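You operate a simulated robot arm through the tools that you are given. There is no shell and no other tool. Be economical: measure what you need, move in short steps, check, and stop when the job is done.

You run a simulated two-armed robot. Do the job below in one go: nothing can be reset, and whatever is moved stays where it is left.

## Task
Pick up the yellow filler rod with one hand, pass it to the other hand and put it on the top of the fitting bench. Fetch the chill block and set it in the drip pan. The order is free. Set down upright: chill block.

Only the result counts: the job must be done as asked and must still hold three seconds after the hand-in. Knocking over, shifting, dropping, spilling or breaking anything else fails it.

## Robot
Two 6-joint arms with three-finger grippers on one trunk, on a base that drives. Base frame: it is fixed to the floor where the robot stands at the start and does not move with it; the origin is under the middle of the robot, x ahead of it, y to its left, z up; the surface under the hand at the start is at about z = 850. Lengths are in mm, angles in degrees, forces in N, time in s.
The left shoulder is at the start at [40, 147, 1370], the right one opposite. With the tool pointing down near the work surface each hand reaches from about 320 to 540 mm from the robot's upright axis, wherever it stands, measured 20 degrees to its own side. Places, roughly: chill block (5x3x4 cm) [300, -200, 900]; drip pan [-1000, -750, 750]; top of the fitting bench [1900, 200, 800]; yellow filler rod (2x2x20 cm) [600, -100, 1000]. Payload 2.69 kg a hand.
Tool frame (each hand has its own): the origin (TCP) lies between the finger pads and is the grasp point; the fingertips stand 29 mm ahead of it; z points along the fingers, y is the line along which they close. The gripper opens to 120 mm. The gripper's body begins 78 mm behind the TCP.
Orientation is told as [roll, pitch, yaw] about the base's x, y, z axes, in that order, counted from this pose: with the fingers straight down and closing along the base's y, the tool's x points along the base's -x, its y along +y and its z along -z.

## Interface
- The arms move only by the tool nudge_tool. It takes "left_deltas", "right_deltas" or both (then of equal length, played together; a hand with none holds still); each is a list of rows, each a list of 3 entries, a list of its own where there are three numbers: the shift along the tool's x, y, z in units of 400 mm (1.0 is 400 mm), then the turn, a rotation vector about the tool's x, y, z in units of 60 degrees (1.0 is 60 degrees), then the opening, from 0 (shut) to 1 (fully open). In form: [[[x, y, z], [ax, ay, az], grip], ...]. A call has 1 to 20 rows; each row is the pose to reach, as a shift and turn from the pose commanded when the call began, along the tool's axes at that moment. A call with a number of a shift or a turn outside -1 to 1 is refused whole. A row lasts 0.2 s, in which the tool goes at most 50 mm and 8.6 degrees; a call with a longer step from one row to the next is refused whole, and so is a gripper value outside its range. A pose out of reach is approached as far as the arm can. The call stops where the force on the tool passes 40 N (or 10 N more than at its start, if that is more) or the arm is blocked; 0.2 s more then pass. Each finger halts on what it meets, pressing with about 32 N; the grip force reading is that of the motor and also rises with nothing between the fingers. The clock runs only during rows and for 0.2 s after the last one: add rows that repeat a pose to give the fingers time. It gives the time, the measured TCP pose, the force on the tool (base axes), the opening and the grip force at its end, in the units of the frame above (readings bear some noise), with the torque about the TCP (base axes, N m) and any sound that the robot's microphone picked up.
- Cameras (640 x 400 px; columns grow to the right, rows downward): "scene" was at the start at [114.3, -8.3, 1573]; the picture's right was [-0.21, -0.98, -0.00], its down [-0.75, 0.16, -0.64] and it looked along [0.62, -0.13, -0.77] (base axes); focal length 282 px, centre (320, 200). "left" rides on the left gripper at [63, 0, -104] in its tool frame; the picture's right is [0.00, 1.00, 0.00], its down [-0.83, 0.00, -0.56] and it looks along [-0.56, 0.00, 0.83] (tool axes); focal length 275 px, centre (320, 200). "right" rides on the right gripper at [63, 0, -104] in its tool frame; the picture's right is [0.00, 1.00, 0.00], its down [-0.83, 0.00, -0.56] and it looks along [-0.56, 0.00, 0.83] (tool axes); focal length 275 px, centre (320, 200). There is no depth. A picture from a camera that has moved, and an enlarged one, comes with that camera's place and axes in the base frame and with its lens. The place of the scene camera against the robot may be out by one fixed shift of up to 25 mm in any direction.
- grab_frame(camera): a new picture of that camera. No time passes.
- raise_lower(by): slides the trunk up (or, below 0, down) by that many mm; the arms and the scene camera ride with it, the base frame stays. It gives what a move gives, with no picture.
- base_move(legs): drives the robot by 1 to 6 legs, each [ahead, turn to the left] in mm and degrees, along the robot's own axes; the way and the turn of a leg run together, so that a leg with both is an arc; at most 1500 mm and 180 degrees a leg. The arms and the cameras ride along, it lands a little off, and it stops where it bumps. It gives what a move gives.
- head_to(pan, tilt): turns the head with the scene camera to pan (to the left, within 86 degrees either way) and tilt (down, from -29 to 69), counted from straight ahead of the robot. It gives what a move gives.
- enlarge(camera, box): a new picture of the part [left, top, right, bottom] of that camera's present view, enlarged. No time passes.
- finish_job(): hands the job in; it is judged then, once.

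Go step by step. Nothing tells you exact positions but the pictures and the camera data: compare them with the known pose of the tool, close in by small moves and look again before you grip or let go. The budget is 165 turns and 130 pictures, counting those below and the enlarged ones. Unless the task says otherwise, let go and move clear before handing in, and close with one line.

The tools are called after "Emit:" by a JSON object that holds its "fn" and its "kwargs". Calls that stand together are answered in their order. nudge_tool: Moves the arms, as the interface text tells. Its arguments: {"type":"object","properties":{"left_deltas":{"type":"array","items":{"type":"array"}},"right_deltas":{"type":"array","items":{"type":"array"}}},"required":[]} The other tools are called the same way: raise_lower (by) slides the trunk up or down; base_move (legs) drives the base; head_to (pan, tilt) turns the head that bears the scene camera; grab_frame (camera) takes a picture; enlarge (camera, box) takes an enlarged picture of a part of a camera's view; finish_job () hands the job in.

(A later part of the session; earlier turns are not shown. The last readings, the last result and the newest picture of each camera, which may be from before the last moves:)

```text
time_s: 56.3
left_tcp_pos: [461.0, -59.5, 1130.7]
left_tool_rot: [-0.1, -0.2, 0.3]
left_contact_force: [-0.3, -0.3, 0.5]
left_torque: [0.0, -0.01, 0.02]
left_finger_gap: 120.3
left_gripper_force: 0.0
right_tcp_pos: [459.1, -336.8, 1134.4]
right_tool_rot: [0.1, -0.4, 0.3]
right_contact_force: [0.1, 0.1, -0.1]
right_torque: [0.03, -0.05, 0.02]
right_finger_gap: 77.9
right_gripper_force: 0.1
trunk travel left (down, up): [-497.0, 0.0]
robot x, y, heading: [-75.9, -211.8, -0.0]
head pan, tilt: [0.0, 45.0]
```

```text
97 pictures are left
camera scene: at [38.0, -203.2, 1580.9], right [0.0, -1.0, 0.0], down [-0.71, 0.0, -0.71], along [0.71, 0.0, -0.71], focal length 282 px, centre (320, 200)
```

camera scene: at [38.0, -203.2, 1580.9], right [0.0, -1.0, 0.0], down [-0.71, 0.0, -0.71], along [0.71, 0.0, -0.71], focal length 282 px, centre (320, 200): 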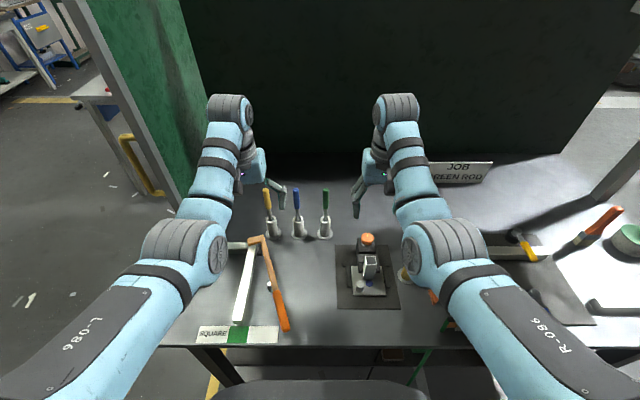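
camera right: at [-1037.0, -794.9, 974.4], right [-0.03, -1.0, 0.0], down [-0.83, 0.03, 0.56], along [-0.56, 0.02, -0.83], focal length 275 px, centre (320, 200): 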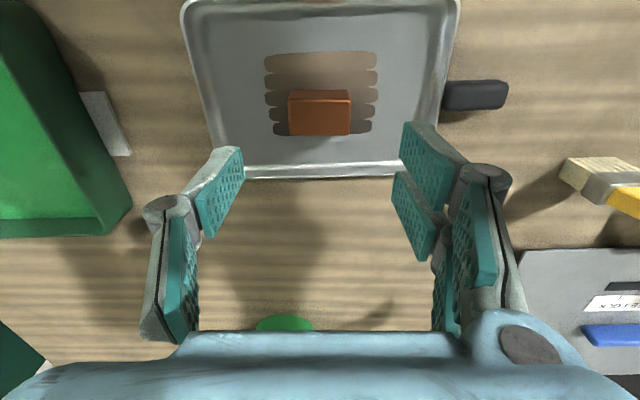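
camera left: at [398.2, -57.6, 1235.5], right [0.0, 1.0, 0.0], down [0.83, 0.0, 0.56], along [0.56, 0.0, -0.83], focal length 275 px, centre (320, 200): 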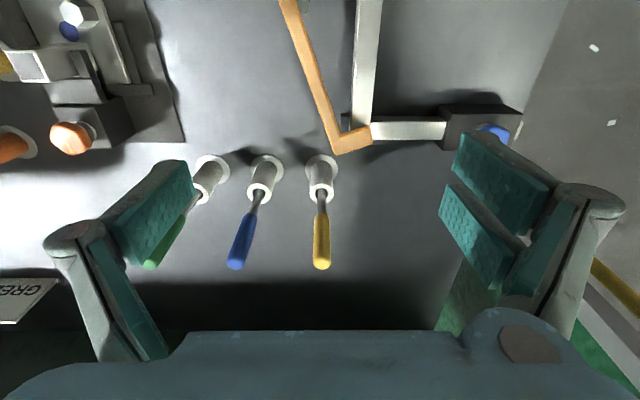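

The yellow rod measures (606, -55), top z about 1043, blue neighbour 85 mm away. I'll drive the last 70 mm and carry the left hand forward above it, opening set to about 60 mm.

Emit:
{"fn": "base_move", "kwargs": {"legs": [[70, 0]]}}

Emit:
{"fn": "nudge_tool", "kwargs": {"left_deltas": [[[-0.07, 0.0, 0], [0, 0, 0], 0.7], [[-0.13, 0.005, 0], [0, 0, 0], 0.5], [[-0.19, 0.01, 0], [0, 0, 0], 0.5]]}}

Emit:
{"fn": "grab_frame", "kwargs": {"camera": "left"}}

```text
time_s: 57.4
left_tcp_pos: [530.0, -60.0, 1131.4]
left_tool_rot: [-0.1, -0.6, 0.0]
left_contact_force: [0.0, -0.3, -3.8]
left_torque: [0.03, 0.09, 0.04]
left_finger_gap: 120.0
left_gripper_force: 0.2
right_tcp_pos: [528.0, -336.3, 1133.3]
right_tool_rot: [0.1, -0.6, 0.1]
right_contact_force: [0.2, 0.0, -3.8]
right_torque: [-0.07, 0.07, -0.03]
right_finger_gap: 78.0
right_gripper_force: 0.1
trunk travel left (down, up): [-497.0, 0.0]
robot x, y, heading: [-8.9, -209.0, 0.4]
head pan, tilt: [0.0, 45.0]
```

```text
time_s: 58.1
left_tcp_pos: [563.2, -56.8, 1135.7]
left_tool_rot: [-0.1, -1.1, 0.2]
left_contact_force: [-0.5, 0.1, 0.6]
left_torque: [-0.03, -0.06, 0.02]
left_finger_gap: 59.9
left_gripper_force: 0.1
left hand out of reach, approached as far as the arm can: row 2, 3
right_tcp_pos: [521.6, -335.3, 1138.0]
right_tool_rot: [0.1, -1.3, 0.1]
right_contact_force: [-0.5, 0.2, -0.2]
right_torque: [0.01, -0.07, -0.03]
right_finger_gap: 78.2
right_gripper_force: 0.1
trunk travel left (down, up): [-497.0, 0.0]
robot x, y, heading: [-6.6, -211.5, 0.0]
head pan, tilt: [0.0, 45.0]
```

```text
96 pictures are left
camera left: at [498.5, -54.3, 1238.2], right [0.0, 1.0, 0.0], down [0.82, 0.0, 0.57], along [0.57, 0.0, -0.82], focal length 275 px, centre (320, 200)
```

left: 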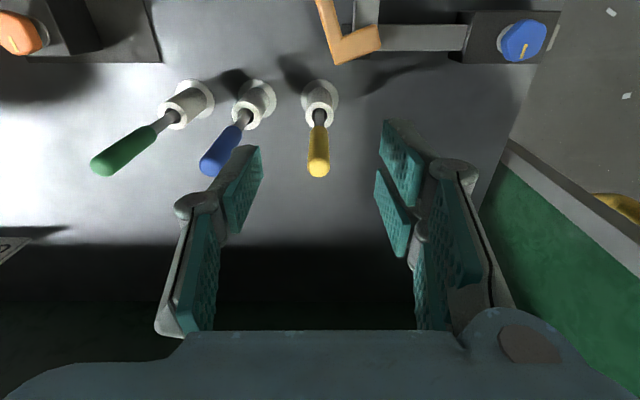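

The left hand ran out of reach at x 563, and both hands read a slight tilt. I'll check the reading again and look down at the base.

Emit:
{"fn": "head_to", "kwargs": {"pan": 0, "tilt": 69}}

Emit:
{"fn": "grab_frame", "kwargs": {"camera": "scene"}}

```text
time_s: 59.0
left_tcp_pos: [566.1, -56.9, 1133.1]
left_tool_rot: [-0.1, -0.9, 0.1]
left_contact_force: [0.2, 0.9, -0.4]
left_torque: [0.02, 0.0, 0.01]
left_finger_gap: 60.1
left_gripper_force: 0.0
right_tcp_pos: [525.9, -336.0, 1135.5]
right_tool_rot: [0.0, -1.1, 0.1]
right_contact_force: [-0.2, -0.2, 0.8]
right_torque: [0.02, 0.01, 0.01]
right_finger_gap: 78.0
right_gripper_force: 0.1
trunk travel left (down, up): [-497.0, 0.0]
robot x, y, heading: [-7.8, -210.7, 0.1]
head pan, tilt: [0.0, 68.8]
```

```text
95 pictures are left
camera scene: at [86.1, -203.1, 1551.8], right [0.0, -1.0, 0.0], down [-0.93, 0.0, -0.36], along [0.36, 0.0, -0.93], focal length 282 px, centre (320, 200)
```

scene: 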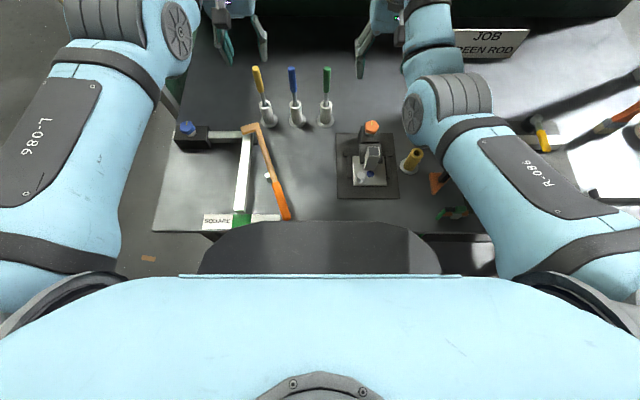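

The tool-down reach ends near x 565, so I'll grip the rod from the side with the fingers pointing forward. First I back the hand off and pitch it up in place.

Emit:
{"fn": "nudge_tool", "kwargs": {"left_deltas": [[[0.05, 0, 0], [0, -0.13, 0], 0.5], [[0.1, 0, 0], [0, -0.26, 0], 0.5], [[0.1, 0, 0], [0, -0.39, 0], 0.5], [[0.1, 0, 0], [0, -0.52, 0], 0.5], [[0.1, 0, 0], [0, -0.65, 0], 0.5], [[0.1, 0, 0], [0, -0.78, 0], 0.5]]}}

```text
time_s: 60.4
left_tcp_pos: [525.0, -54.6, 1134.1]
left_tool_rot: [-0.1, -47.8, 0.3]
left_contact_force: [0.9, 1.4, 1.1]
left_torque: [0.03, -0.02, -0.03]
left_finger_gap: 60.1
left_gripper_force: 0.1
left hand out of reach, approached as far as the arm can: row 1, 2
right_tcp_pos: [524.8, -335.9, 1135.4]
right_tool_rot: [0.1, -1.2, 0.1]
right_contact_force: [-1.2, 0.2, 0.3]
right_torque: [-0.02, 0.0, 0.0]
right_finger_gap: 77.9
right_gripper_force: 0.1
trunk travel left (down, up): [-497.0, 0.0]
robot x, y, heading: [-9.3, -212.9, 0.1]
head pan, tilt: [0.0, 68.8]
```

Pitch goes well (-48°). I'll continue to about -89°.

Emit:
{"fn": "nudge_tool", "kwargs": {"left_deltas": [[[0, 0, 0], [0, -0.14, 0], 0.5], [[0, 0, 0], [0, -0.28, 0], 0.5], [[0, 0, 0], [0, -0.42, 0], 0.5], [[0, 0, 0], [0, -0.56, 0], 0.5], [[0, 0, 0], [0, -0.69, 0], 0.5]]}}

Emit:
{"fn": "grab_frame", "kwargs": {"camera": "left"}}

Emit:
{"fn": "grab_frame", "kwargs": {"camera": "scene"}}

```text
time_s: 61.1
left_tcp_pos: [564.3, -41.9, 1232.7]
left_tool_rot: [9.1, -78.2, -8.0]
left_contact_force: [-0.2, 0.3, 0.8]
left_torque: [0.01, 0.02, -0.01]
left_finger_gap: 60.0
left_gripper_force: 0.1
right_tcp_pos: [528.3, -336.7, 1135.7]
right_tool_rot: [0.2, -1.2, 0.1]
right_contact_force: [-0.3, 0.4, 0.0]
right_torque: [-0.01, 0.02, 0.02]
right_finger_gap: 78.0
right_gripper_force: 0.1
trunk travel left (down, up): [-497.0, 0.0]
robot x, y, heading: [-7.9, -210.4, -0.1]
head pan, tilt: [0.0, 68.8]
stopped in row 3 (left hand): the arm was blocked; the commanded pose is now the measured one
```

```text
94 pictures are left
camera left: at [449.5, -42.1, 1192.3], right [-0.01, 1.0, 0.04], down [-0.38, -0.04, 0.93], along [0.93, 0.0, 0.38], focal length 275 px, centre (320, 200)
```

left: 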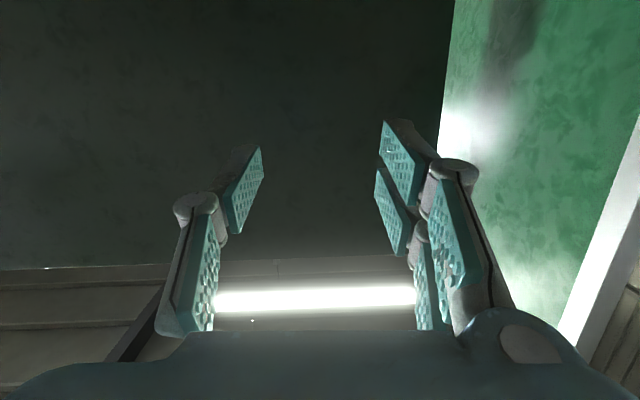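

```text
93 pictures are left
camera scene: at [87.1, -203.5, 1551.7], right [0.0, -1.0, 0.0], down [-0.93, 0.0, -0.36], along [0.36, 0.0, -0.93], focal length 282 px, centre (320, 200)
```

scene: 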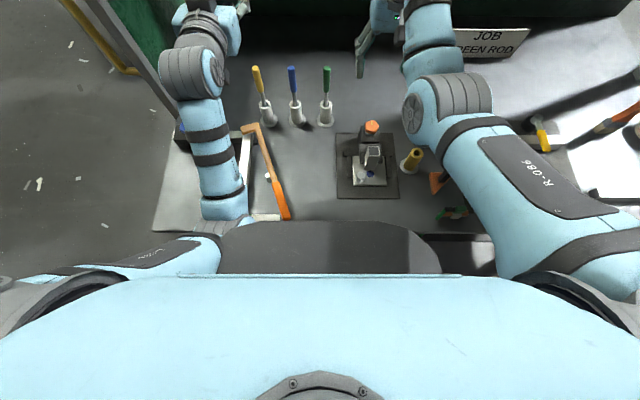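

The arm seems to have swung to a different elbow pose and got blocked. I'll look at the left arm with the head before doing more.

Emit:
{"fn": "head_to", "kwargs": {"pan": 35, "tilt": 55}}

Emit:
{"fn": "grab_frame", "kwargs": {"camera": "scene"}}

```text
time_s: 62.1
left_tcp_pos: [564.5, -41.5, 1231.1]
left_tool_rot: [8.8, -78.0, -7.7]
left_contact_force: [0.5, 1.0, 0.4]
left_torque: [-0.01, -0.02, 0.01]
left_finger_gap: 60.0
left_gripper_force: 0.1
right_tcp_pos: [526.3, -335.8, 1134.9]
right_tool_rot: [0.2, -1.1, 0.1]
right_contact_force: [0.2, -0.5, 0.5]
right_torque: [0.01, 0.02, 0.0]
right_finger_gap: 78.2
right_gripper_force: 0.0
trunk travel left (down, up): [-497.0, 0.0]
robot x, y, heading: [-10.7, -210.9, 0.2]
head pan, tilt: [35.0, 55.0]
```

```text
92 pictures are left
camera scene: at [90.6, -161.8, 1567.1], right [0.57, -0.82, 0.0], down [-0.67, -0.47, -0.57], along [0.47, 0.33, -0.82], focal length 282 px, centre (320, 200)
```

scene: 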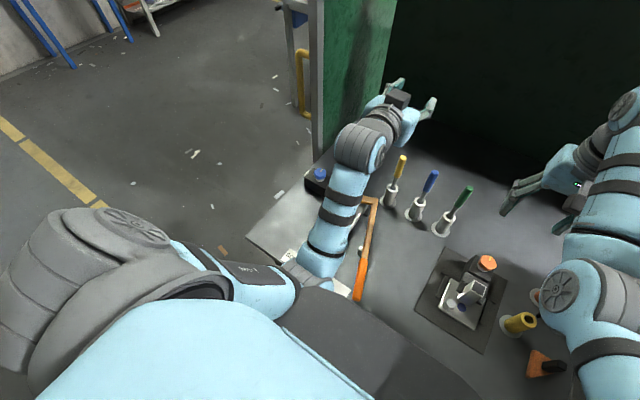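

The elbow has dropped in front of the chest: the shoulder cannot lift higher in that pose. I'll extend the arm outward while pitching the tool back down, so the elbow can return to its upper side.

Emit:
{"fn": "nudge_tool", "kwargs": {"left_deltas": [[[0.0275, 0, 0.026], [0, 0.12, 0], 0.5], [[0.055, 0, 0.052], [0, 0.24, 0], 0.5], [[0.0825, 0, 0.078], [0, 0.36, 0], 0.5], [[0.11, 0, 0.104], [0, 0.48, 0], 0.5], [[0.1375, 0, 0.13], [0, 0.6, 0], 0.5], [[0.165, 0, 0.156], [0, 0.72, 0], 0.5], [[0.1925, 0, 0.182], [0, 0.84, 0], 0.5], [[0.22, 0, 0.208], [0, 0.96, 0], 0.5]]}}

Emit:
{"fn": "grab_frame", "kwargs": {"camera": "scene"}}

```text
time_s: 64.0
left_tcp_pos: [627.8, -38.9, 1128.9]
left_tool_rot: [1.6, -20.7, 0.2]
left_contact_force: [0.2, -0.1, -0.8]
left_torque: [-0.01, -0.01, 0.02]
left_finger_gap: 60.2
left_gripper_force: 0.0
right_tcp_pos: [528.8, -336.7, 1133.9]
right_tool_rot: [0.1, -1.1, 0.2]
right_contact_force: [0.3, 0.2, 0.1]
right_torque: [0.01, 0.0, 0.01]
right_finger_gap: 78.0
right_gripper_force: 0.1
trunk travel left (down, up): [-497.0, 0.0]
robot x, y, heading: [-9.9, -209.7, 0.3]
head pan, tilt: [35.0, 55.0]
```

```text
91 pictures are left
camera scene: at [91.7, -161.8, 1567.1], right [0.58, -0.82, 0.0], down [-0.67, -0.47, -0.57], along [0.47, 0.33, -0.82], focal length 282 px, centre (320, 200)
```

scene: 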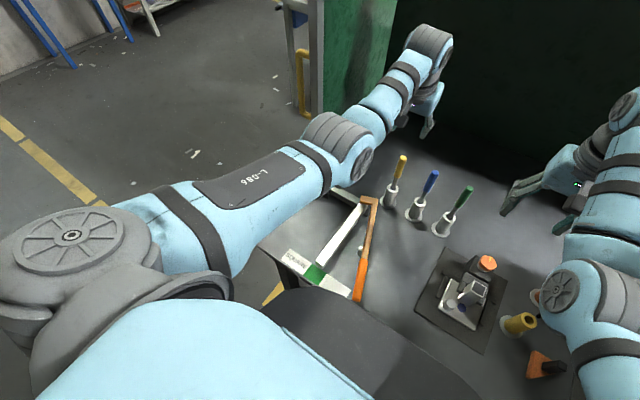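

The arm is back with elbow up, and a 20–30° tilt already reaches the rod. I'll centre over it at (606, -55) with a 30° tilt and look.

Emit:
{"fn": "nudge_tool", "kwargs": {"left_deltas": [[[0.026, -0.02, -0.01], [0.012, -0.08, -0.005], 0.5], [[0.0515, -0.04, -0.0194], [0.025, -0.16, -0.009], 0.5]]}}

Emit:
{"fn": "grab_frame", "kwargs": {"camera": "left"}}

```text
time_s: 64.5
left_tcp_pos: [603.5, -56.9, 1129.5]
left_tool_rot: [0.2, -30.3, 0.5]
left_contact_force: [-0.5, -0.9, -0.3]
left_torque: [0.01, -0.03, -0.02]
left_finger_gap: 60.4
left_gripper_force: 0.0
right_tcp_pos: [525.8, -336.1, 1136.2]
right_tool_rot: [0.2, -1.1, 0.1]
right_contact_force: [-0.5, 0.3, 0.4]
right_torque: [0.04, -0.01, 0.01]
right_finger_gap: 77.9
right_gripper_force: 0.1
trunk travel left (down, up): [-497.0, 0.0]
robot x, y, heading: [-10.6, -207.5, -0.1]
head pan, tilt: [35.0, 55.0]
```

```text
90 pictures are left
camera left: at [497.8, -56.5, 1187.2], right [-0.01, 1.0, 0.0], down [0.44, 0.0, 0.9], along [0.9, 0.01, -0.44], focal length 275 px, centre (320, 200)
```

left: 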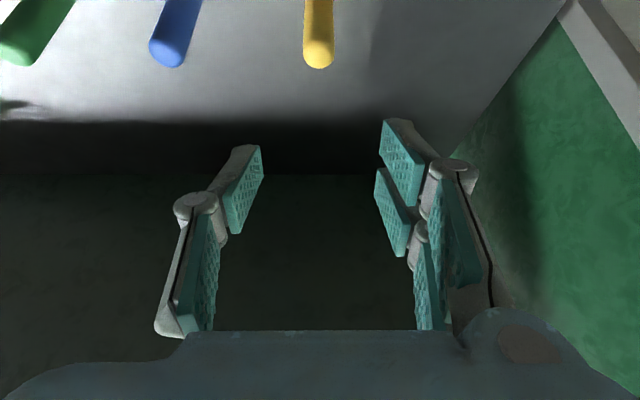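

The rod is aligned in y with the hand. I'll descend vertically so it comes between the fingers.

Emit:
{"fn": "nudge_tool", "kwargs": {"left_deltas": [[[0.034, 0, 0.06], [0, 0, 0], 0.5], [[0.068, 0, 0.121], [0, 0, 0], 0.5], [[0.102, 0, 0.181], [0, 0, 0], 0.5], [[0.1355, 0, 0.242], [0, 0, 0], 0.5]]}}

Emit:
{"fn": "grab_frame", "kwargs": {"camera": "left"}}

Emit:
{"fn": "grab_frame", "kwargs": {"camera": "scene"}}

```text
time_s: 65.5
left_tcp_pos: [607.1, -57.0, 1015.4]
left_tool_rot: [-0.2, -30.2, 0.6]
left_contact_force: [0.2, 0.0, -0.4]
left_torque: [0.03, -0.02, 0.02]
left_finger_gap: 60.2
left_gripper_force: 0.1
right_tcp_pos: [528.6, -336.2, 1135.9]
right_tool_rot: [0.1, -1.1, 0.1]
right_contact_force: [-0.4, 0.6, -0.2]
right_torque: [0.02, 0.01, 0.02]
right_finger_gap: 78.3
right_gripper_force: 0.0
trunk travel left (down, up): [-497.0, 0.0]
robot x, y, heading: [-8.8, -211.4, -0.0]
head pan, tilt: [35.0, 55.0]
```

```text
89 pictures are left
camera left: at [500.1, -57.2, 1073.5], right [-0.01, 1.0, 0.0], down [0.44, 0.0, 0.9], along [0.9, 0.01, -0.44], focal length 275 px, centre (320, 200)
```

left: 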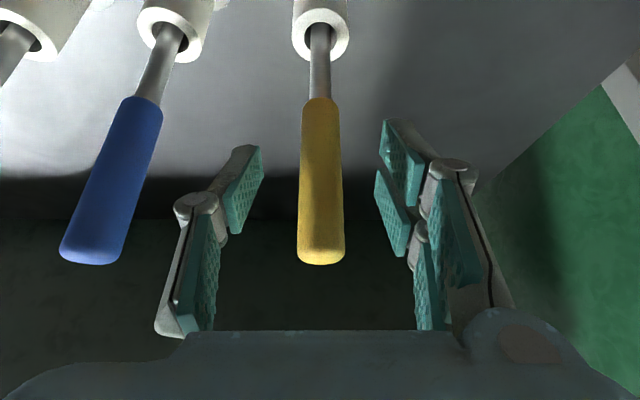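

```text
88 pictures are left
camera scene: at [91.1, -161.6, 1567.1], right [0.58, -0.82, 0.0], down [-0.67, -0.47, -0.57], along [0.47, 0.33, -0.82], focal length 282 px, centre (320, 200)
```

scene: 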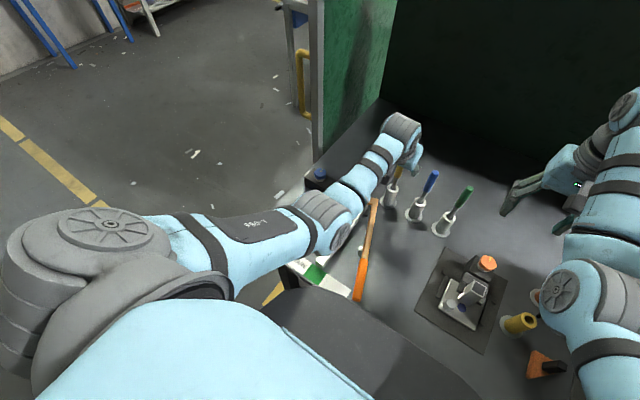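

The handle is between the pads. Closing on it.

Emit:
{"fn": "nudge_tool", "kwargs": {"left_deltas": [[[0, 0, 0], [0, 0, 0], 0.25], [[0, 0, 0], [0, 0, 0], 0.05], [[0, 0, 0], [0, 0, 0], 0.05], [[0, 0, 0], [0, 0, 0], 0.05]]}}

Emit:
{"fn": "grab_frame", "kwargs": {"camera": "left"}}

```text
time_s: 66.5
left_tcp_pos: [606.1, -56.1, 1015.3]
left_tool_rot: [0.0, -30.2, 0.8]
left_contact_force: [0.1, 0.2, 1.8]
left_torque: [0.05, 0.02, -0.02]
left_finger_gap: 15.7
left_gripper_force: 32.4
right_tcp_pos: [525.7, -336.4, 1135.3]
right_tool_rot: [0.2, -1.1, 0.2]
right_contact_force: [-0.1, -0.1, -0.5]
right_torque: [-0.04, 0.01, 0.05]
right_finger_gap: 77.7
right_gripper_force: 0.1
trunk travel left (down, up): [-497.0, 0.0]
robot x, y, heading: [-11.5, -211.5, 0.2]
head pan, tilt: [35.0, 55.0]
```

```text
87 pictures are left
camera left: at [499.9, -57.0, 1074.0], right [-0.01, 1.0, 0.0], down [0.44, 0.0, 0.9], along [0.9, 0.01, -0.44], focal length 275 px, centre (320, 200)
```

left: 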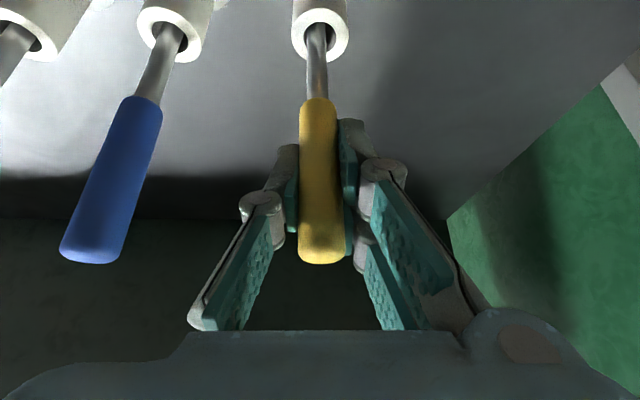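

Gripped. I'll lift straight up along the way I came.

Emit:
{"fn": "nudge_tool", "kwargs": {"left_deltas": [[[-0.034, 0, -0.06], [0, 0, 0], 0.05], [[-0.068, 0, -0.121], [0, 0, 0], 0.05], [[-0.102, 0, -0.181], [0, 0, 0], 0.05], [[-0.136, 0, -0.238], [0, 0, 0], 0.05]]}}

Emit:
{"fn": "grab_frame", "kwargs": {"camera": "left"}}

Emit:
{"fn": "grab_frame", "kwargs": {"camera": "scene"}}

```text
time_s: 67.5
left_tcp_pos: [605.2, -58.2, 1127.8]
left_tool_rot: [-0.1, -30.2, 0.6]
left_contact_force: [0.0, 0.6, -0.5]
left_torque: [-0.01, -0.01, 0.0]
left_finger_gap: 15.7
left_gripper_force: 31.8
right_tcp_pos: [527.8, -336.1, 1136.1]
right_tool_rot: [0.1, -1.2, 0.1]
right_contact_force: [-0.1, -0.2, -0.5]
right_torque: [0.02, 0.01, -0.01]
right_finger_gap: 77.8
right_gripper_force: 0.2
trunk travel left (down, up): [-497.0, 0.0]
robot x, y, heading: [-9.8, -211.2, 0.1]
head pan, tilt: [35.0, 55.0]
```

```text
86 pictures are left
camera left: at [500.5, -59.4, 1185.8], right [-0.01, 1.0, 0.0], down [0.44, 0.0, 0.9], along [0.9, 0.01, -0.44], focal length 275 px, centre (320, 200)
```

left: 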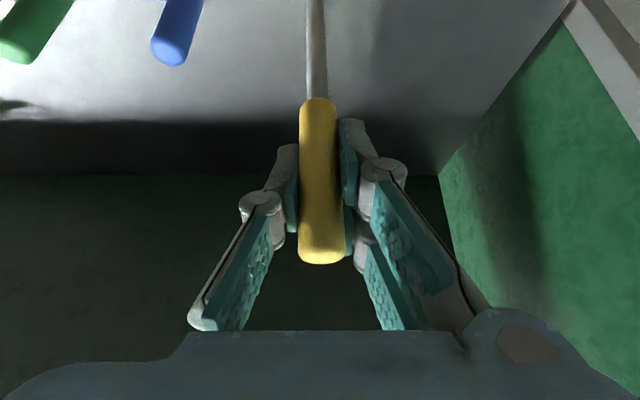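

```text
85 pictures are left
camera scene: at [90.5, -162.5, 1567.1], right [0.58, -0.82, 0.0], down [-0.67, -0.47, -0.57], along [0.47, 0.33, -0.82], focal length 282 px, centre (320, 200)
```

scene: 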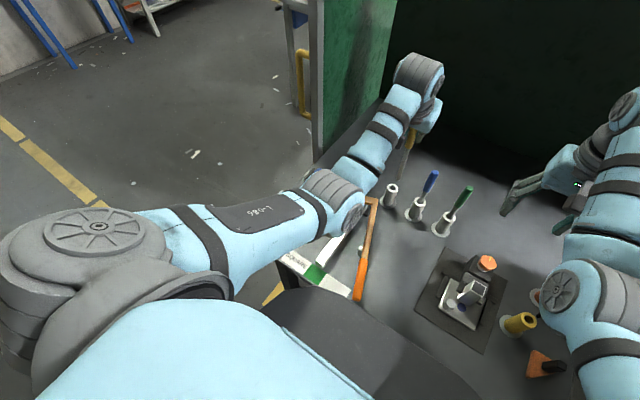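

The rod is free of its socket. I'll back away from the table for the hand-over.

Emit:
{"fn": "base_move", "kwargs": {"legs": [[-440, 0]]}}

Emit:
{"fn": "head_to", "kwargs": {"pan": 0, "tilt": 50}}

Emit:
{"fn": "grab_frame", "kwargs": {"camera": "scene"}}

Emit:
{"fn": "grab_frame", "kwargs": {"camera": "right"}}

```text
time_s: 70.2
left_tcp_pos: [176.1, -58.1, 1125.7]
left_tool_rot: [0.1, -30.0, 0.8]
left_contact_force: [-0.5, 0.1, -0.2]
left_torque: [0.01, 0.03, 0.0]
left_finger_gap: 15.5
left_gripper_force: 31.7
right_tcp_pos: [97.4, -336.4, 1134.6]
right_tool_rot: [0.1, -0.9, 0.2]
right_contact_force: [-1.1, 0.2, -0.2]
right_torque: [0.0, 0.06, -0.03]
right_finger_gap: 77.8
right_gripper_force: 0.1
trunk travel left (down, up): [-497.0, 0.0]
robot x, y, heading: [-438.9, -214.7, 0.1]
head pan, tilt: [35.0, 55.0]
```

```text
time_s: 71.2
left_tcp_pos: [174.2, -58.5, 1127.9]
left_tool_rot: [0.0, -30.3, 0.8]
left_contact_force: [0.0, -0.1, -0.6]
left_torque: [0.04, -0.02, -0.01]
left_finger_gap: 15.7
left_gripper_force: 32.3
right_tcp_pos: [94.5, -336.6, 1136.0]
right_tool_rot: [0.2, -1.2, 0.2]
right_contact_force: [-1.0, 1.2, -0.4]
right_torque: [0.0, 0.0, 0.01]
right_finger_gap: 78.1
right_gripper_force: 0.2
trunk travel left (down, up): [-497.0, 0.0]
robot x, y, heading: [-441.4, -216.3, 0.4]
head pan, tilt: [0.0, 50.0]
```

```text
84 pictures are left
camera scene: at [-324.5, -204.2, 1573.6], right [0.01, -1.0, 0.0], down [-0.77, 0.0, -0.64], along [0.64, 0.0, -0.77], focal length 282 px, centre (320, 200)
```

scene: 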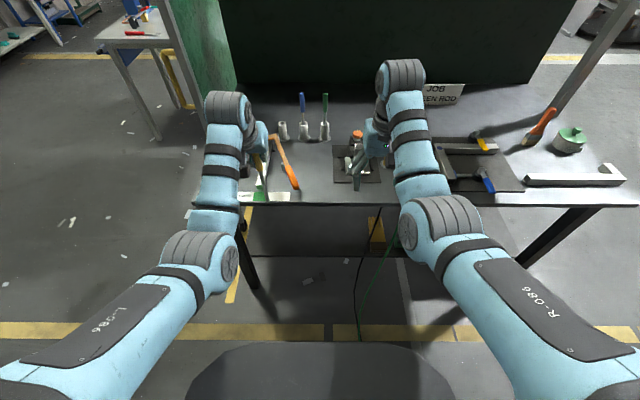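

```text
83 pictures are left
camera right: at [28.4, -336.2, 1238.2], right [-0.01, 1.0, 0.0], down [0.82, 0.01, 0.57], along [0.57, 0.01, -0.82], focal length 275 px, centre (320, 200)
```

right: 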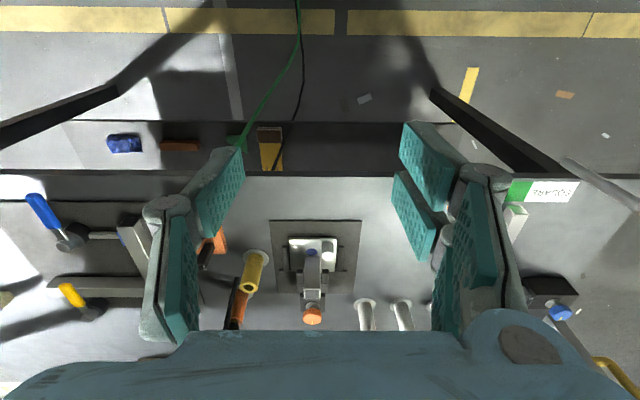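

I'm clear of the table. Plan: left hand goes tool-down near my midline (rod then tilts 30°), and the right hand comes in from below-behind pitched -60°, square to the shaft. First I move the right hand down and pitch it.

Emit:
{"fn": "nudge_tool", "kwargs": {"right_deltas": [[[0.02, -0.02, 0.085], [0, 0, 0], 0.65], [[0.04, -0.04, 0.17], [0, 0, 0], 0.65], [[0.065, -0.06, 0.255], [0, 0, 0], 0.65], [[0.0875, -0.0725, 0.34], [0, 0, 0], 0.65]]}}

Emit:
{"fn": "nudge_tool", "kwargs": {"right_deltas": [[[0.025, 0, 0], [0, -0.13, 0], 0.65], [[0.05, 0, 0], [0, -0.26, 0], 0.65], [[0.075, 0, 0], [0, -0.39, 0], 0.65], [[0.1, 0, 0], [0, -0.52, 0], 0.65], [[0.125, 0, 0], [0, -0.65, 0], 0.65], [[0.15, 0, 0], [0, -0.78, 0], 0.65], [[0.175, 0, 0], [0, -0.9, 0], 0.65], [[0.2, 0, 0], [0, -0.98, 0], 0.65]]}}

Emit:
{"fn": "grab_frame", "kwargs": {"camera": "scene"}}

```text
time_s: 72.2
left_tcp_pos: [174.0, -58.7, 1126.4]
left_tool_rot: [0.0, -30.3, 0.7]
left_contact_force: [-0.3, 0.2, -0.7]
left_torque: [0.0, -0.02, -0.02]
left_finger_gap: 15.5
left_gripper_force: 31.9
right_tcp_pos: [62.7, -367.6, 999.1]
right_tool_rot: [0.1, -1.0, 0.2]
right_contact_force: [-0.1, 0.2, -0.3]
right_torque: [-0.01, -0.01, -0.01]
right_finger_gap: 77.9
right_gripper_force: 0.1
trunk travel left (down, up): [-497.0, 0.0]
robot x, y, heading: [-440.0, -214.6, 0.3]
head pan, tilt: [0.0, 50.0]
```

```text
time_s: 73.7
left_tcp_pos: [173.2, -57.3, 1125.3]
left_tool_rot: [0.0, -30.1, 0.8]
left_contact_force: [0.4, -0.1, -0.1]
left_torque: [-0.03, 0.0, 0.01]
left_finger_gap: 15.6
left_gripper_force: 32.1
right_tcp_pos: [69.1, -382.3, 1085.3]
right_tool_rot: [-6.7, -62.8, 5.9]
right_contact_force: [-0.9, -0.3, -0.9]
right_torque: [0.03, -0.03, 0.01]
right_finger_gap: 78.0
right_gripper_force: 0.1
trunk travel left (down, up): [-497.0, 0.0]
robot x, y, heading: [-444.0, -214.5, 0.4]
head pan, tilt: [0.0, 50.0]
stopped in row 7 (right hand): the arm was blocked; the commanded pose is now the measured one
```

```text
82 pictures are left
camera scene: at [-322.8, -204.0, 1572.7], right [0.0, -1.0, 0.0], down [-0.77, 0.0, -0.64], along [0.64, 0.0, -0.77], focal length 282 px, centre (320, 200)
```

scene: 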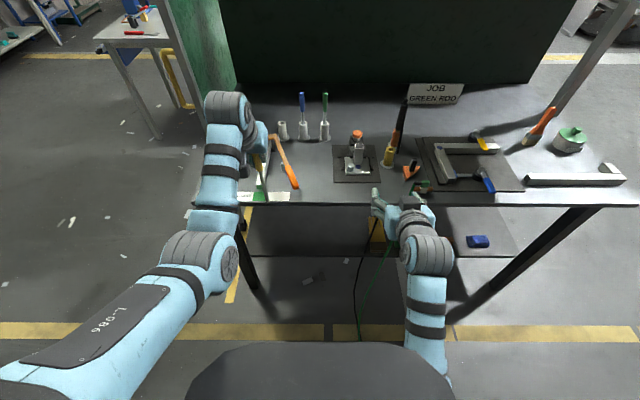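

The right arm dropped its elbow the same way when folded in. As with the left, I'll extend it outward to bring the elbow back up, and then do the hand-over further out.

Emit:
{"fn": "nudge_tool", "kwargs": {"right_deltas": [[[-0.04, 0, 0.038], [0, 0.12, 0], 0.65], [[-0.08, 0, 0.077], [0, 0.24, 0], 0.65], [[-0.12, 0, 0.115], [0, 0.36, 0], 0.65], [[-0.16, 0, 0.153], [0, 0.48, 0], 0.65], [[-0.2, 0, 0.19], [0, 0.6, 0], 0.65], [[-0.24, 0, 0.23], [0, 0.717, 0], 0.65]]}}

Emit:
{"fn": "grab_frame", "kwargs": {"camera": "scene"}}

```text
time_s: 75.1
left_tcp_pos: [175.3, -58.9, 1125.0]
left_tool_rot: [-0.1, -30.0, 0.9]
left_contact_force: [0.7, 0.2, -0.9]
left_torque: [0.01, -0.01, 0.02]
left_finger_gap: 15.6
left_gripper_force: 32.0
right_tcp_pos: [194.8, -378.0, 1129.3]
right_tool_rot: [-2.9, -19.6, 1.1]
right_contact_force: [-0.5, -0.2, 0.3]
right_torque: [-0.01, 0.01, -0.01]
right_finger_gap: 78.1
right_gripper_force: 0.0
trunk travel left (down, up): [-497.0, 0.0]
robot x, y, heading: [-438.9, -212.5, -0.0]
head pan, tilt: [0.0, 50.0]
```

```text
81 pictures are left
camera scene: at [-322.2, -203.9, 1573.5], right [0.0, -1.0, 0.0], down [-0.77, 0.0, -0.64], along [0.64, 0.0, -0.77], focal length 282 px, centre (320, 200)
```

scene: 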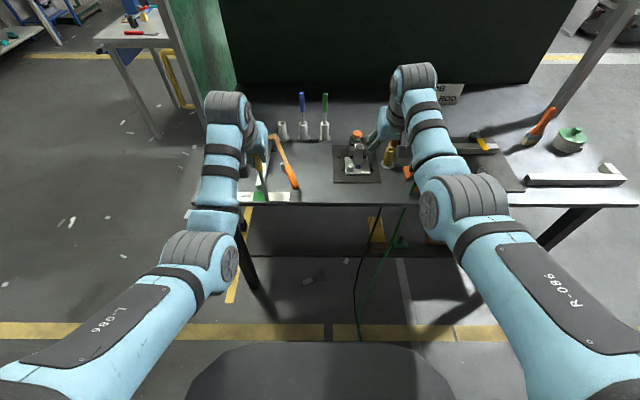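

Right elbow is up again. I'll pitch it to about -79° while keeping it extended and lowering a little.

Emit:
{"fn": "nudge_tool", "kwargs": {"right_deltas": [[[0.006, 0, 0.018], [-0.006, -0.12, 0.002], 0.65], [[0.013, 0, 0.035], [-0.012, -0.24, 0.004], 0.65], [[0.019, 0, 0.053], [-0.018, -0.36, 0.006], 0.65], [[0.026, 0, 0.07], [-0.024, -0.48, 0.008], 0.65], [[0.032, 0, 0.088], [-0.03, -0.6, 0.01], 0.65], [[0.038, 0, 0.106], [-0.035, -0.72, 0.012], 0.65], [[0.045, 0, 0.123], [-0.04, -0.84, 0.014], 0.65], [[0.051, 0, 0.141], [-0.045, -0.96, 0.016], 0.65]]}}

Emit:
{"fn": "grab_frame", "kwargs": {"camera": "scene"}}

```text
time_s: 76.9
left_tcp_pos: [174.5, -59.0, 1125.8]
left_tool_rot: [0.1, -30.2, 0.7]
left_contact_force: [0.1, 0.2, 0.0]
left_torque: [-0.01, 0.04, 0.02]
left_finger_gap: 15.7
left_gripper_force: 31.8
right_tcp_pos: [192.1, -382.0, 1068.7]
right_tool_rot: [-1.6, -77.3, 3.1]
right_contact_force: [0.4, 0.1, -0.1]
right_torque: [-0.01, 0.0, 0.02]
right_finger_gap: 78.0
right_gripper_force: 0.2
trunk travel left (down, up): [-497.0, 0.0]
robot x, y, heading: [-438.3, -214.8, 0.3]
head pan, tilt: [0.0, 50.0]
```

```text
80 pictures are left
camera scene: at [-323.8, -204.7, 1573.6], right [0.0, -1.0, 0.0], down [-0.77, 0.0, -0.64], along [0.64, 0.0, -0.77], focal length 282 px, centre (320, 200)
```

scene: 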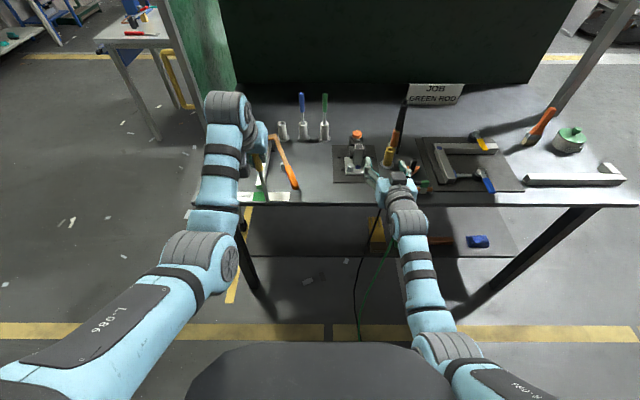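

Both arms are well posed. I'll shift the left hand to the midline and pull the right hand back below it to a pre-grasp spot.

Emit:
{"fn": "nudge_tool", "kwargs": {"right_deltas": [[[0.026, 0, -0.048], [0, 0, 0], 0.65], [[0.052, 0, -0.096], [0, 0, 0], 0.65], [[0.078, 0, -0.144], [0, 0, 0], 0.65], [[0.104, 0, -0.192], [0, 0, 0], 0.65], [[0.13, 0, -0.24], [0, 0, 0], 0.65]]}}

Emit:
{"fn": "nudge_tool", "kwargs": {"left_deltas": [[[0, -0.08, 0], [0, 0, 0], 0.05], [[0, -0.16, 0], [0, 0, 0], 0.05], [[0, -0.24, 0], [0, 0, 0], 0.05], [[0, -0.32, 0], [0, 0, 0], 0.05], [[0, -0.38, 0], [0, 0, 0], 0.05]]}}

Emit:
{"fn": "grab_frame", "kwargs": {"camera": "right"}}

Emit:
{"fn": "grab_frame", "kwargs": {"camera": "scene"}}

```text
time_s: 78.1
left_tcp_pos: [173.6, -59.0, 1127.2]
left_tool_rot: [0.1, -30.1, 0.8]
left_contact_force: [-1.1, -0.1, 0.6]
left_torque: [0.01, -0.01, 0.03]
left_finger_gap: 15.4
left_gripper_force: 32.0
right_tcp_pos: [87.8, -385.6, 1037.9]
right_tool_rot: [-1.7, -77.2, 3.0]
right_contact_force: [-0.7, 0.0, 0.6]
right_torque: [-0.03, 0.0, 0.01]
right_finger_gap: 78.3
right_gripper_force: 0.1
trunk travel left (down, up): [-497.0, 0.0]
robot x, y, heading: [-437.9, -210.4, 0.4]
head pan, tilt: [0.0, 50.0]
```

```text
time_s: 79.3
left_tcp_pos: [189.3, -198.9, 1122.7]
left_tool_rot: [-0.1, -30.1, 0.8]
left_contact_force: [-0.1, -0.3, -0.3]
left_torque: [-0.05, 0.01, 0.02]
left_finger_gap: 15.6
left_gripper_force: 31.6
left hand out of reach, approached as far as the arm can: row 4, 5
right_tcp_pos: [88.6, -386.7, 1037.0]
right_tool_rot: [-1.7, -77.2, 2.9]
right_contact_force: [0.2, 0.3, -0.2]
right_torque: [0.0, 0.01, 0.01]
right_finger_gap: 78.1
right_gripper_force: 0.0
trunk travel left (down, up): [-497.0, 0.0]
robot x, y, heading: [-440.9, -212.0, -0.0]
head pan, tilt: [0.0, 50.0]
```

```text
79 pictures are left
camera right: at [-28.5, -389.2, 998.4], right [-0.03, 1.0, -0.01], down [-0.36, 0.0, 0.93], along [0.93, 0.03, 0.36], focal length 275 px, centre (320, 200)
```

right: 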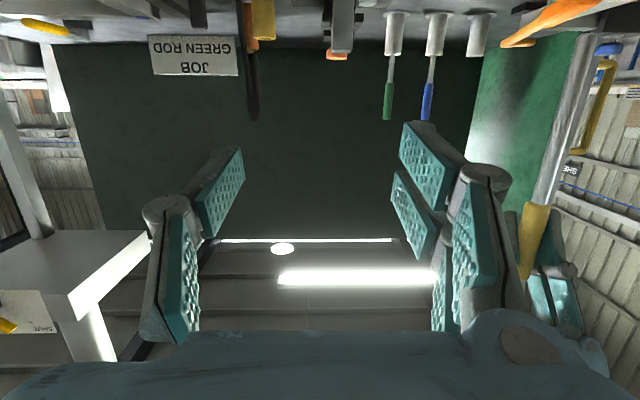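

```text
78 pictures are left
camera scene: at [-323.0, -205.0, 1573.6], right [0.0, -1.0, 0.0], down [-0.77, 0.0, -0.64], along [0.64, 0.0, -0.77], focal length 282 px, centre (320, 200)
```

scene: 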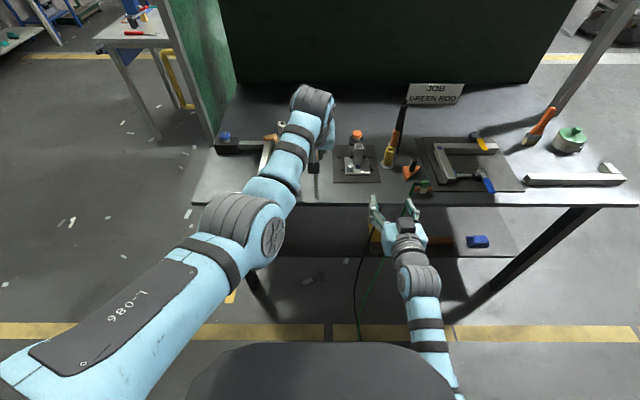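

The rod now hangs at about (189, -199) below the left hand. I'll slide the right hand across to line up behind it.

Emit:
{"fn": "nudge_tool", "kwargs": {"right_deltas": [[[0, 0.095, 0], [0, 0, 0], 0.6], [[0, 0.19, 0], [0, 0, 0], 0.6], [[0, 0.285, 0], [0, 0, 0], 0.6], [[0, 0.38, 0], [0, 0, 0], 0.6], [[0, 0.47, 0], [0, 0, 0], 0.6]]}}

Emit:
{"fn": "grab_frame", "kwargs": {"camera": "right"}}

Emit:
{"fn": "grab_frame", "kwargs": {"camera": "left"}}

Emit:
{"fn": "grab_frame", "kwargs": {"camera": "scene"}}

```text
time_s: 80.0
left_tcp_pos: [189.1, -198.2, 1123.3]
left_tool_rot: [-0.1, -30.1, 0.6]
left_contact_force: [-0.4, 0.5, -0.7]
left_torque: [0.01, -0.03, 0.0]
left_finger_gap: 15.4
left_gripper_force: 32.1
right_tcp_pos: [88.5, -374.0, 1022.7]
right_tool_rot: [-44.7, -72.6, 44.6]
right_contact_force: [0.6, 0.1, 0.2]
right_torque: [0.02, -0.05, 0.01]
right_finger_gap: 71.8
right_gripper_force: 0.1
right hand out of reach, approached as far as the arm can: row 3
trunk travel left (down, up): [-497.0, 0.0]
robot x, y, heading: [-439.1, -209.0, 0.2]
head pan, tilt: [0.0, 50.0]
stopped in row 3 (right hand): the arm was blocked; the commanded pose is now the measured one
```

```text
77 pictures are left
camera right: at [-27.5, -382.7, 984.8], right [-0.02, 0.98, -0.21], down [-0.37, 0.19, 0.91], along [0.93, 0.1, 0.35], focal length 275 px, centre (320, 200)
```

right: 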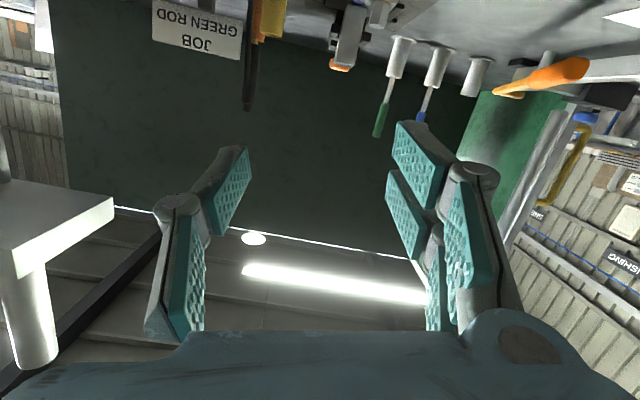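

```text
76 pictures are left
camera left: at [84.2, -198.3, 1182.2], right [-0.01, 1.0, 0.0], down [0.44, 0.0, 0.9], along [0.9, 0.01, -0.44], focal length 275 px, centre (320, 200)
```

left: 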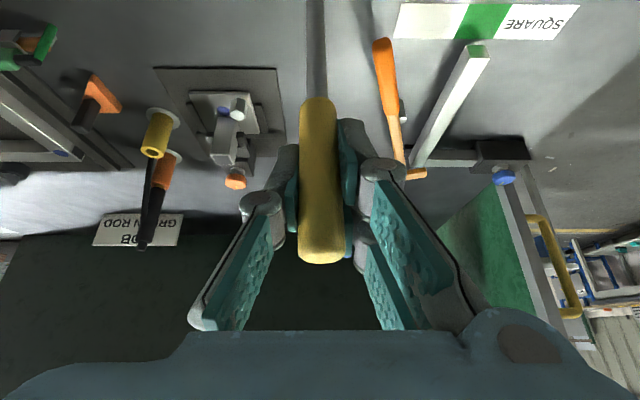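

```text
75 pictures are left
camera scene: at [-323.4, -205.7, 1573.6], right [0.0, -1.0, 0.0], down [-0.77, 0.0, -0.64], along [0.64, 0.0, -0.77], focal length 282 px, centre (320, 200)
```

scene: 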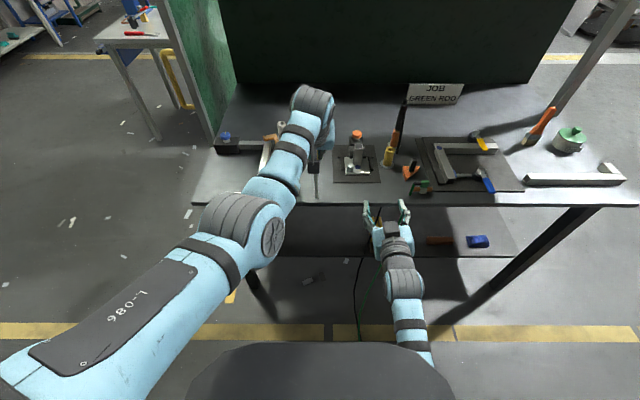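

The right wrist hit an awkward (near-straight) spot and rolled about 12°. I'll undo that roll first, then swing across with the tool yawing along with the arm.

Emit:
{"fn": "nudge_tool", "kwargs": {"right_deltas": [[[0, 0, 0], [0, 0, 0.1], 0.6], [[0, 0, 0], [0, 0, 0.207], 0.6]]}}

Emit:
{"fn": "grab_frame", "kwargs": {"camera": "right"}}

```text
time_s: 80.6
left_tcp_pos: [191.4, -197.6, 1123.6]
left_tool_rot: [-0.1, -30.1, 0.8]
left_contact_force: [0.4, 0.0, -0.1]
left_torque: [0.03, 0.02, 0.01]
left_finger_gap: 15.4
left_gripper_force: 31.9
right_tcp_pos: [88.4, -373.6, 1022.8]
right_tool_rot: [0.3, -77.8, -1.7]
right_contact_force: [-0.3, -0.1, 0.4]
right_torque: [-0.01, -0.01, -0.04]
right_finger_gap: 72.1
right_gripper_force: 0.0
trunk travel left (down, up): [-497.0, 0.0]
robot x, y, heading: [-439.4, -213.1, 0.3]
head pan, tilt: [0.0, 50.0]
```

```text
74 pictures are left
camera right: at [-27.9, -368.3, 982.7], right [0.02, 1.0, 0.0], down [-0.37, 0.01, 0.93], along [0.93, -0.02, 0.37], focal length 275 px, centre (320, 200)
```

right: 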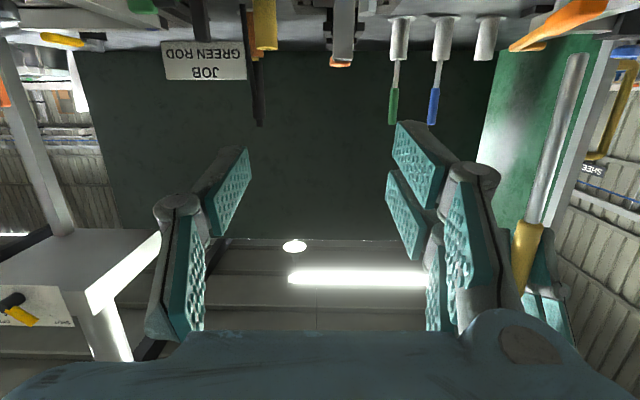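

Roll fixed and the rod is visible at the right of the view. Now I swing across with a matching yaw.

Emit:
{"fn": "nudge_tool", "kwargs": {"right_deltas": [[[-0.004, 0.04, 0], [-0.028, 0, -0.006], 0.6], [[-0.008, 0.08, 0], [-0.056, 0, -0.012], 0.6], [[-0.012, 0.12, 0], [-0.084, 0, -0.019], 0.6]]}}

```text
time_s: 81.6
left_tcp_pos: [189.9, -197.0, 1122.8]
left_tool_rot: [-0.2, -30.2, 0.8]
left_contact_force: [0.5, 0.8, -1.1]
left_torque: [0.0, 0.01, -0.01]
left_finger_gap: 15.4
left_gripper_force: 31.9
right_tcp_pos: [92.5, -352.2, 1021.9]
right_tool_rot: [-20.8, -76.7, 23.9]
right_contact_force: [0.4, -0.2, -0.4]
right_torque: [0.0, -0.01, -0.01]
right_finger_gap: 71.6
right_gripper_force: 0.0
trunk travel left (down, up): [-497.0, 0.0]
robot x, y, heading: [-437.5, -215.3, 0.4]
head pan, tilt: [0.0, 50.0]
stopped in row 3 (right hand): the arm was blocked; the commanded pose is now the measured one
```

The right elbow is low and jams against the chest, so a forward-pointing right hand won't work. New plan: right hand stays tool-down with elbow up, and the left hand rolls 90° so the rod lies horizontally for it. First I bring the right arm back out.

Emit:
{"fn": "nudge_tool", "kwargs": {"right_deltas": [[[-0.04, -0.008, 0.024], [0, 0.116, 0], 0.65], [[-0.08, -0.016, 0.048], [0, 0.232, 0], 0.65], [[-0.12, -0.024, 0.072], [0, 0.349, 0], 0.65], [[-0.16, -0.032, 0.096], [0, 0.465, 0], 0.65], [[-0.2, -0.04, 0.12], [0, 0.58, 0], 0.65], [[-0.24, -0.05, 0.144], [0, 0.7, 0], 0.65], [[-0.28, -0.06, 0.168], [0, 0.815, 0], 0.65], [[-0.317, -0.065, 0.192], [0, 0.93, 0], 0.65]]}}

Emit:
{"fn": "grab_frame", "kwargs": {"camera": "scene"}}

```text
time_s: 83.4
left_tcp_pos: [190.5, -195.9, 1123.2]
left_tool_rot: [-0.2, -30.2, 0.7]
left_contact_force: [-0.1, -1.1, -1.0]
left_torque: [0.01, 0.0, 0.01]
left_finger_gap: 15.7
left_gripper_force: 32.6
right_tcp_pos: [195.3, -361.0, 1129.7]
right_tool_rot: [-4.8, -21.6, 5.4]
right_contact_force: [0.7, -0.3, -0.5]
right_torque: [0.01, 0.04, -0.02]
right_finger_gap: 78.2
right_gripper_force: 0.0
trunk travel left (down, up): [-497.0, 0.0]
robot x, y, heading: [-440.5, -216.6, 0.3]
head pan, tilt: [0.0, 50.0]
```

```text
73 pictures are left
camera scene: at [-322.9, -203.8, 1573.6], right [0.0, -1.0, 0.0], down [-0.77, 0.0, -0.64], along [0.64, 0.0, -0.77], focal length 282 px, centre (320, 200)
```

scene: 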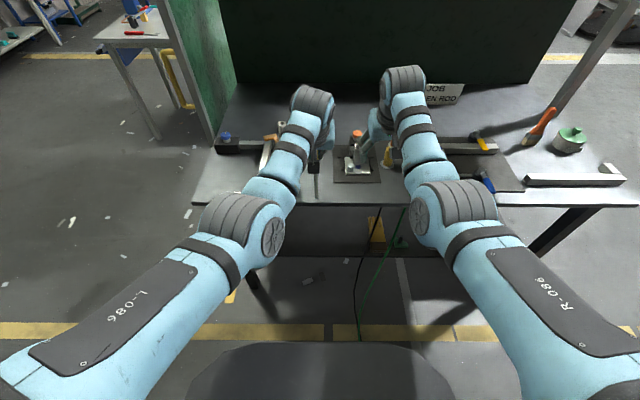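

Good, both elbows are up. I'll take the right hand to plain tool-down, off to the right and lower.

Emit:
{"fn": "nudge_tool", "kwargs": {"right_deltas": [[[0.07, -0.015, 0.05], [-0.008, 0.09, 0.022], 0.65], [[0.16, -0.03, 0.09], [-0.016, 0.18, 0.045], 0.65], [[0.25, -0.045, 0.12], [-0.024, 0.27, 0.068], 0.65], [[0.34, -0.06, 0.15], [-0.032, 0.36, 0.09], 0.65], [[0.433, -0.075, 0.178], [-0.04, 0.36, 0.113], 0.65]]}}

Emit:
{"fn": "nudge_tool", "kwargs": {"left_deltas": [[[0.02, 0, 0.01], [0.113, 0, -0.065], 0.05], [[0.04, 0, 0.02], [0.226, 0, -0.13], 0.05], [[0.06, 0, 0.03], [0.339, 0, -0.195], 0.05]]}}

Emit:
{"fn": "grab_frame", "kwargs": {"camera": "scene"}}

```text
time_s: 84.6
left_tcp_pos: [189.0, -197.5, 1124.1]
left_tool_rot: [-0.1, -30.1, 0.8]
left_contact_force: [-0.3, 0.2, -0.5]
left_torque: [0.02, 0.0, -0.01]
left_finger_gap: 15.4
left_gripper_force: 32.1
right_tcp_pos: [62.1, -413.2, 1001.0]
right_tool_rot: [-0.8, -0.4, -2.6]
right_contact_force: [0.2, -0.4, 0.2]
right_torque: [0.04, -0.03, 0.04]
right_finger_gap: 78.1
right_gripper_force: 0.1
trunk travel left (down, up): [-497.0, 0.0]
robot x, y, heading: [-439.1, -211.2, 0.2]
head pan, tilt: [0.0, 50.0]
```

```text
time_s: 85.4
left_tcp_pos: [175.1, -196.0, 1101.5]
left_tool_rot: [-27.0, -27.4, 13.7]
left_contact_force: [0.1, -0.3, -0.8]
left_torque: [0.02, -0.04, -0.03]
left_finger_gap: 15.7
left_gripper_force: 31.9
right_tcp_pos: [63.7, -409.6, 1002.1]
right_tool_rot: [-1.0, -0.4, -2.4]
right_contact_force: [-0.2, -0.1, -0.6]
right_torque: [0.01, 0.03, 0.0]
right_finger_gap: 78.1
right_gripper_force: 0.0
trunk travel left (down, up): [-497.0, 0.0]
robot x, y, heading: [-441.3, -212.7, 0.2]
head pan, tilt: [0.0, 50.0]
```

```text
72 pictures are left
camera scene: at [-324.1, -203.8, 1573.6], right [0.0, -1.0, 0.0], down [-0.77, 0.0, -0.64], along [0.64, 0.0, -0.77], focal length 282 px, centre (320, 200)
```

scene: 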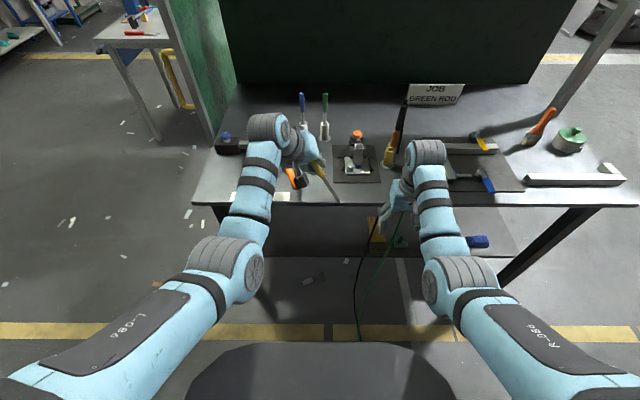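

The roll works smoothly. I'll move the right hand a bit farther aside, then finish rolling the left hand so the rod is horizontal, while retracting it.

Emit:
{"fn": "nudge_tool", "kwargs": {"right_deltas": [[[0, -0.1, 0], [0, 0, 0], 0.65], [[0, -0.2, 0], [0, 0, 0], 0.65]]}}

Emit:
{"fn": "nudge_tool", "kwargs": {"left_deltas": [[[0.035, 0.007, -0.004], [0.12, 0, -0.069], 0.05], [[0.07, 0.015, -0.008], [0.24, 0, -0.139], 0.05], [[0.105, 0.022, -0.011], [0.36, 0, -0.208], 0.05], [[0.14, 0.029, -0.015], [0.48, 0, -0.277], 0.05], [[0.175, 0.036, -0.019], [0.6, 0, -0.346], 0.05], [[0.21, 0.044, -0.023], [0.72, 0, -0.416], 0.05], [[0.245, 0.051, -0.026], [0.84, 0, -0.485], 0.05], [[0.28, 0.058, -0.03], [0.96, 0, -0.554], 0.05]]}}

Emit:
{"fn": "grab_frame", "kwargs": {"camera": "scene"}}

Emit:
{"fn": "grab_frame", "kwargs": {"camera": "left"}}

```text
time_s: 86.0
left_tcp_pos: [176.1, -199.5, 1101.4]
left_tool_rot: [-26.7, -27.5, 13.7]
left_contact_force: [0.2, -0.8, -0.6]
left_torque: [-0.03, -0.02, 0.0]
left_finger_gap: 15.3
left_gripper_force: 32.7
right_tcp_pos: [58.3, -495.2, 1002.7]
right_tool_rot: [-0.7, -0.3, -2.5]
right_contact_force: [0.6, -0.6, -1.6]
right_torque: [0.06, -0.01, 0.0]
right_finger_gap: 78.2
right_gripper_force: 0.0
trunk travel left (down, up): [-497.0, 0.0]
robot x, y, heading: [-440.5, -215.0, 0.0]
head pan, tilt: [0.0, 50.0]
```

```text
time_s: 87.8
left_tcp_pos: [72.8, -195.4, 1048.9]
left_tool_rot: [-90.2, -0.1, 30.7]
left_contact_force: [-0.6, 1.0, -0.1]
left_torque: [0.04, -0.01, -0.05]
left_finger_gap: 15.3
left_gripper_force: 31.8
right_tcp_pos: [59.5, -493.6, 1002.9]
right_tool_rot: [-0.9, -0.4, -2.5]
right_contact_force: [-0.2, 0.2, -0.2]
right_torque: [0.01, -0.01, 0.02]
right_finger_gap: 77.8
right_gripper_force: 0.1
trunk travel left (down, up): [-497.0, 0.0]
robot x, y, heading: [-438.7, -213.1, 0.2]
head pan, tilt: [0.0, 50.0]
```

```text
71 pictures are left
camera scene: at [-324.1, -204.2, 1573.6], right [0.0, -1.0, 0.0], down [-0.77, 0.0, -0.64], along [0.64, 0.0, -0.77], focal length 282 px, centre (320, 200)
```

scene: 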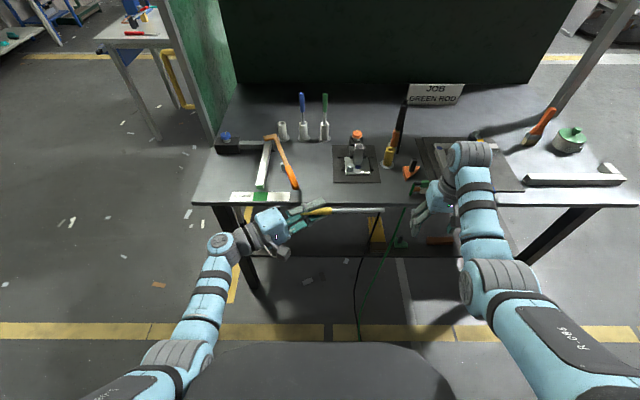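

```text
70 pictures are left
camera left: at [-34.4, -138.4, 1049.0], right [0.01, 0.0, -1.0], down [0.43, 0.9, 0.0], along [0.9, -0.43, 0.01], focal length 275 px, centre (320, 200)
```

left: 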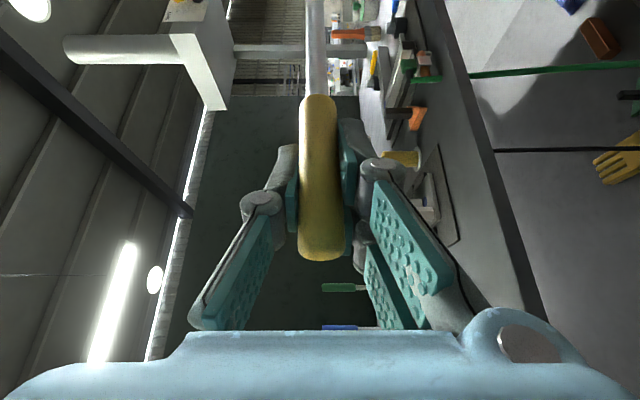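

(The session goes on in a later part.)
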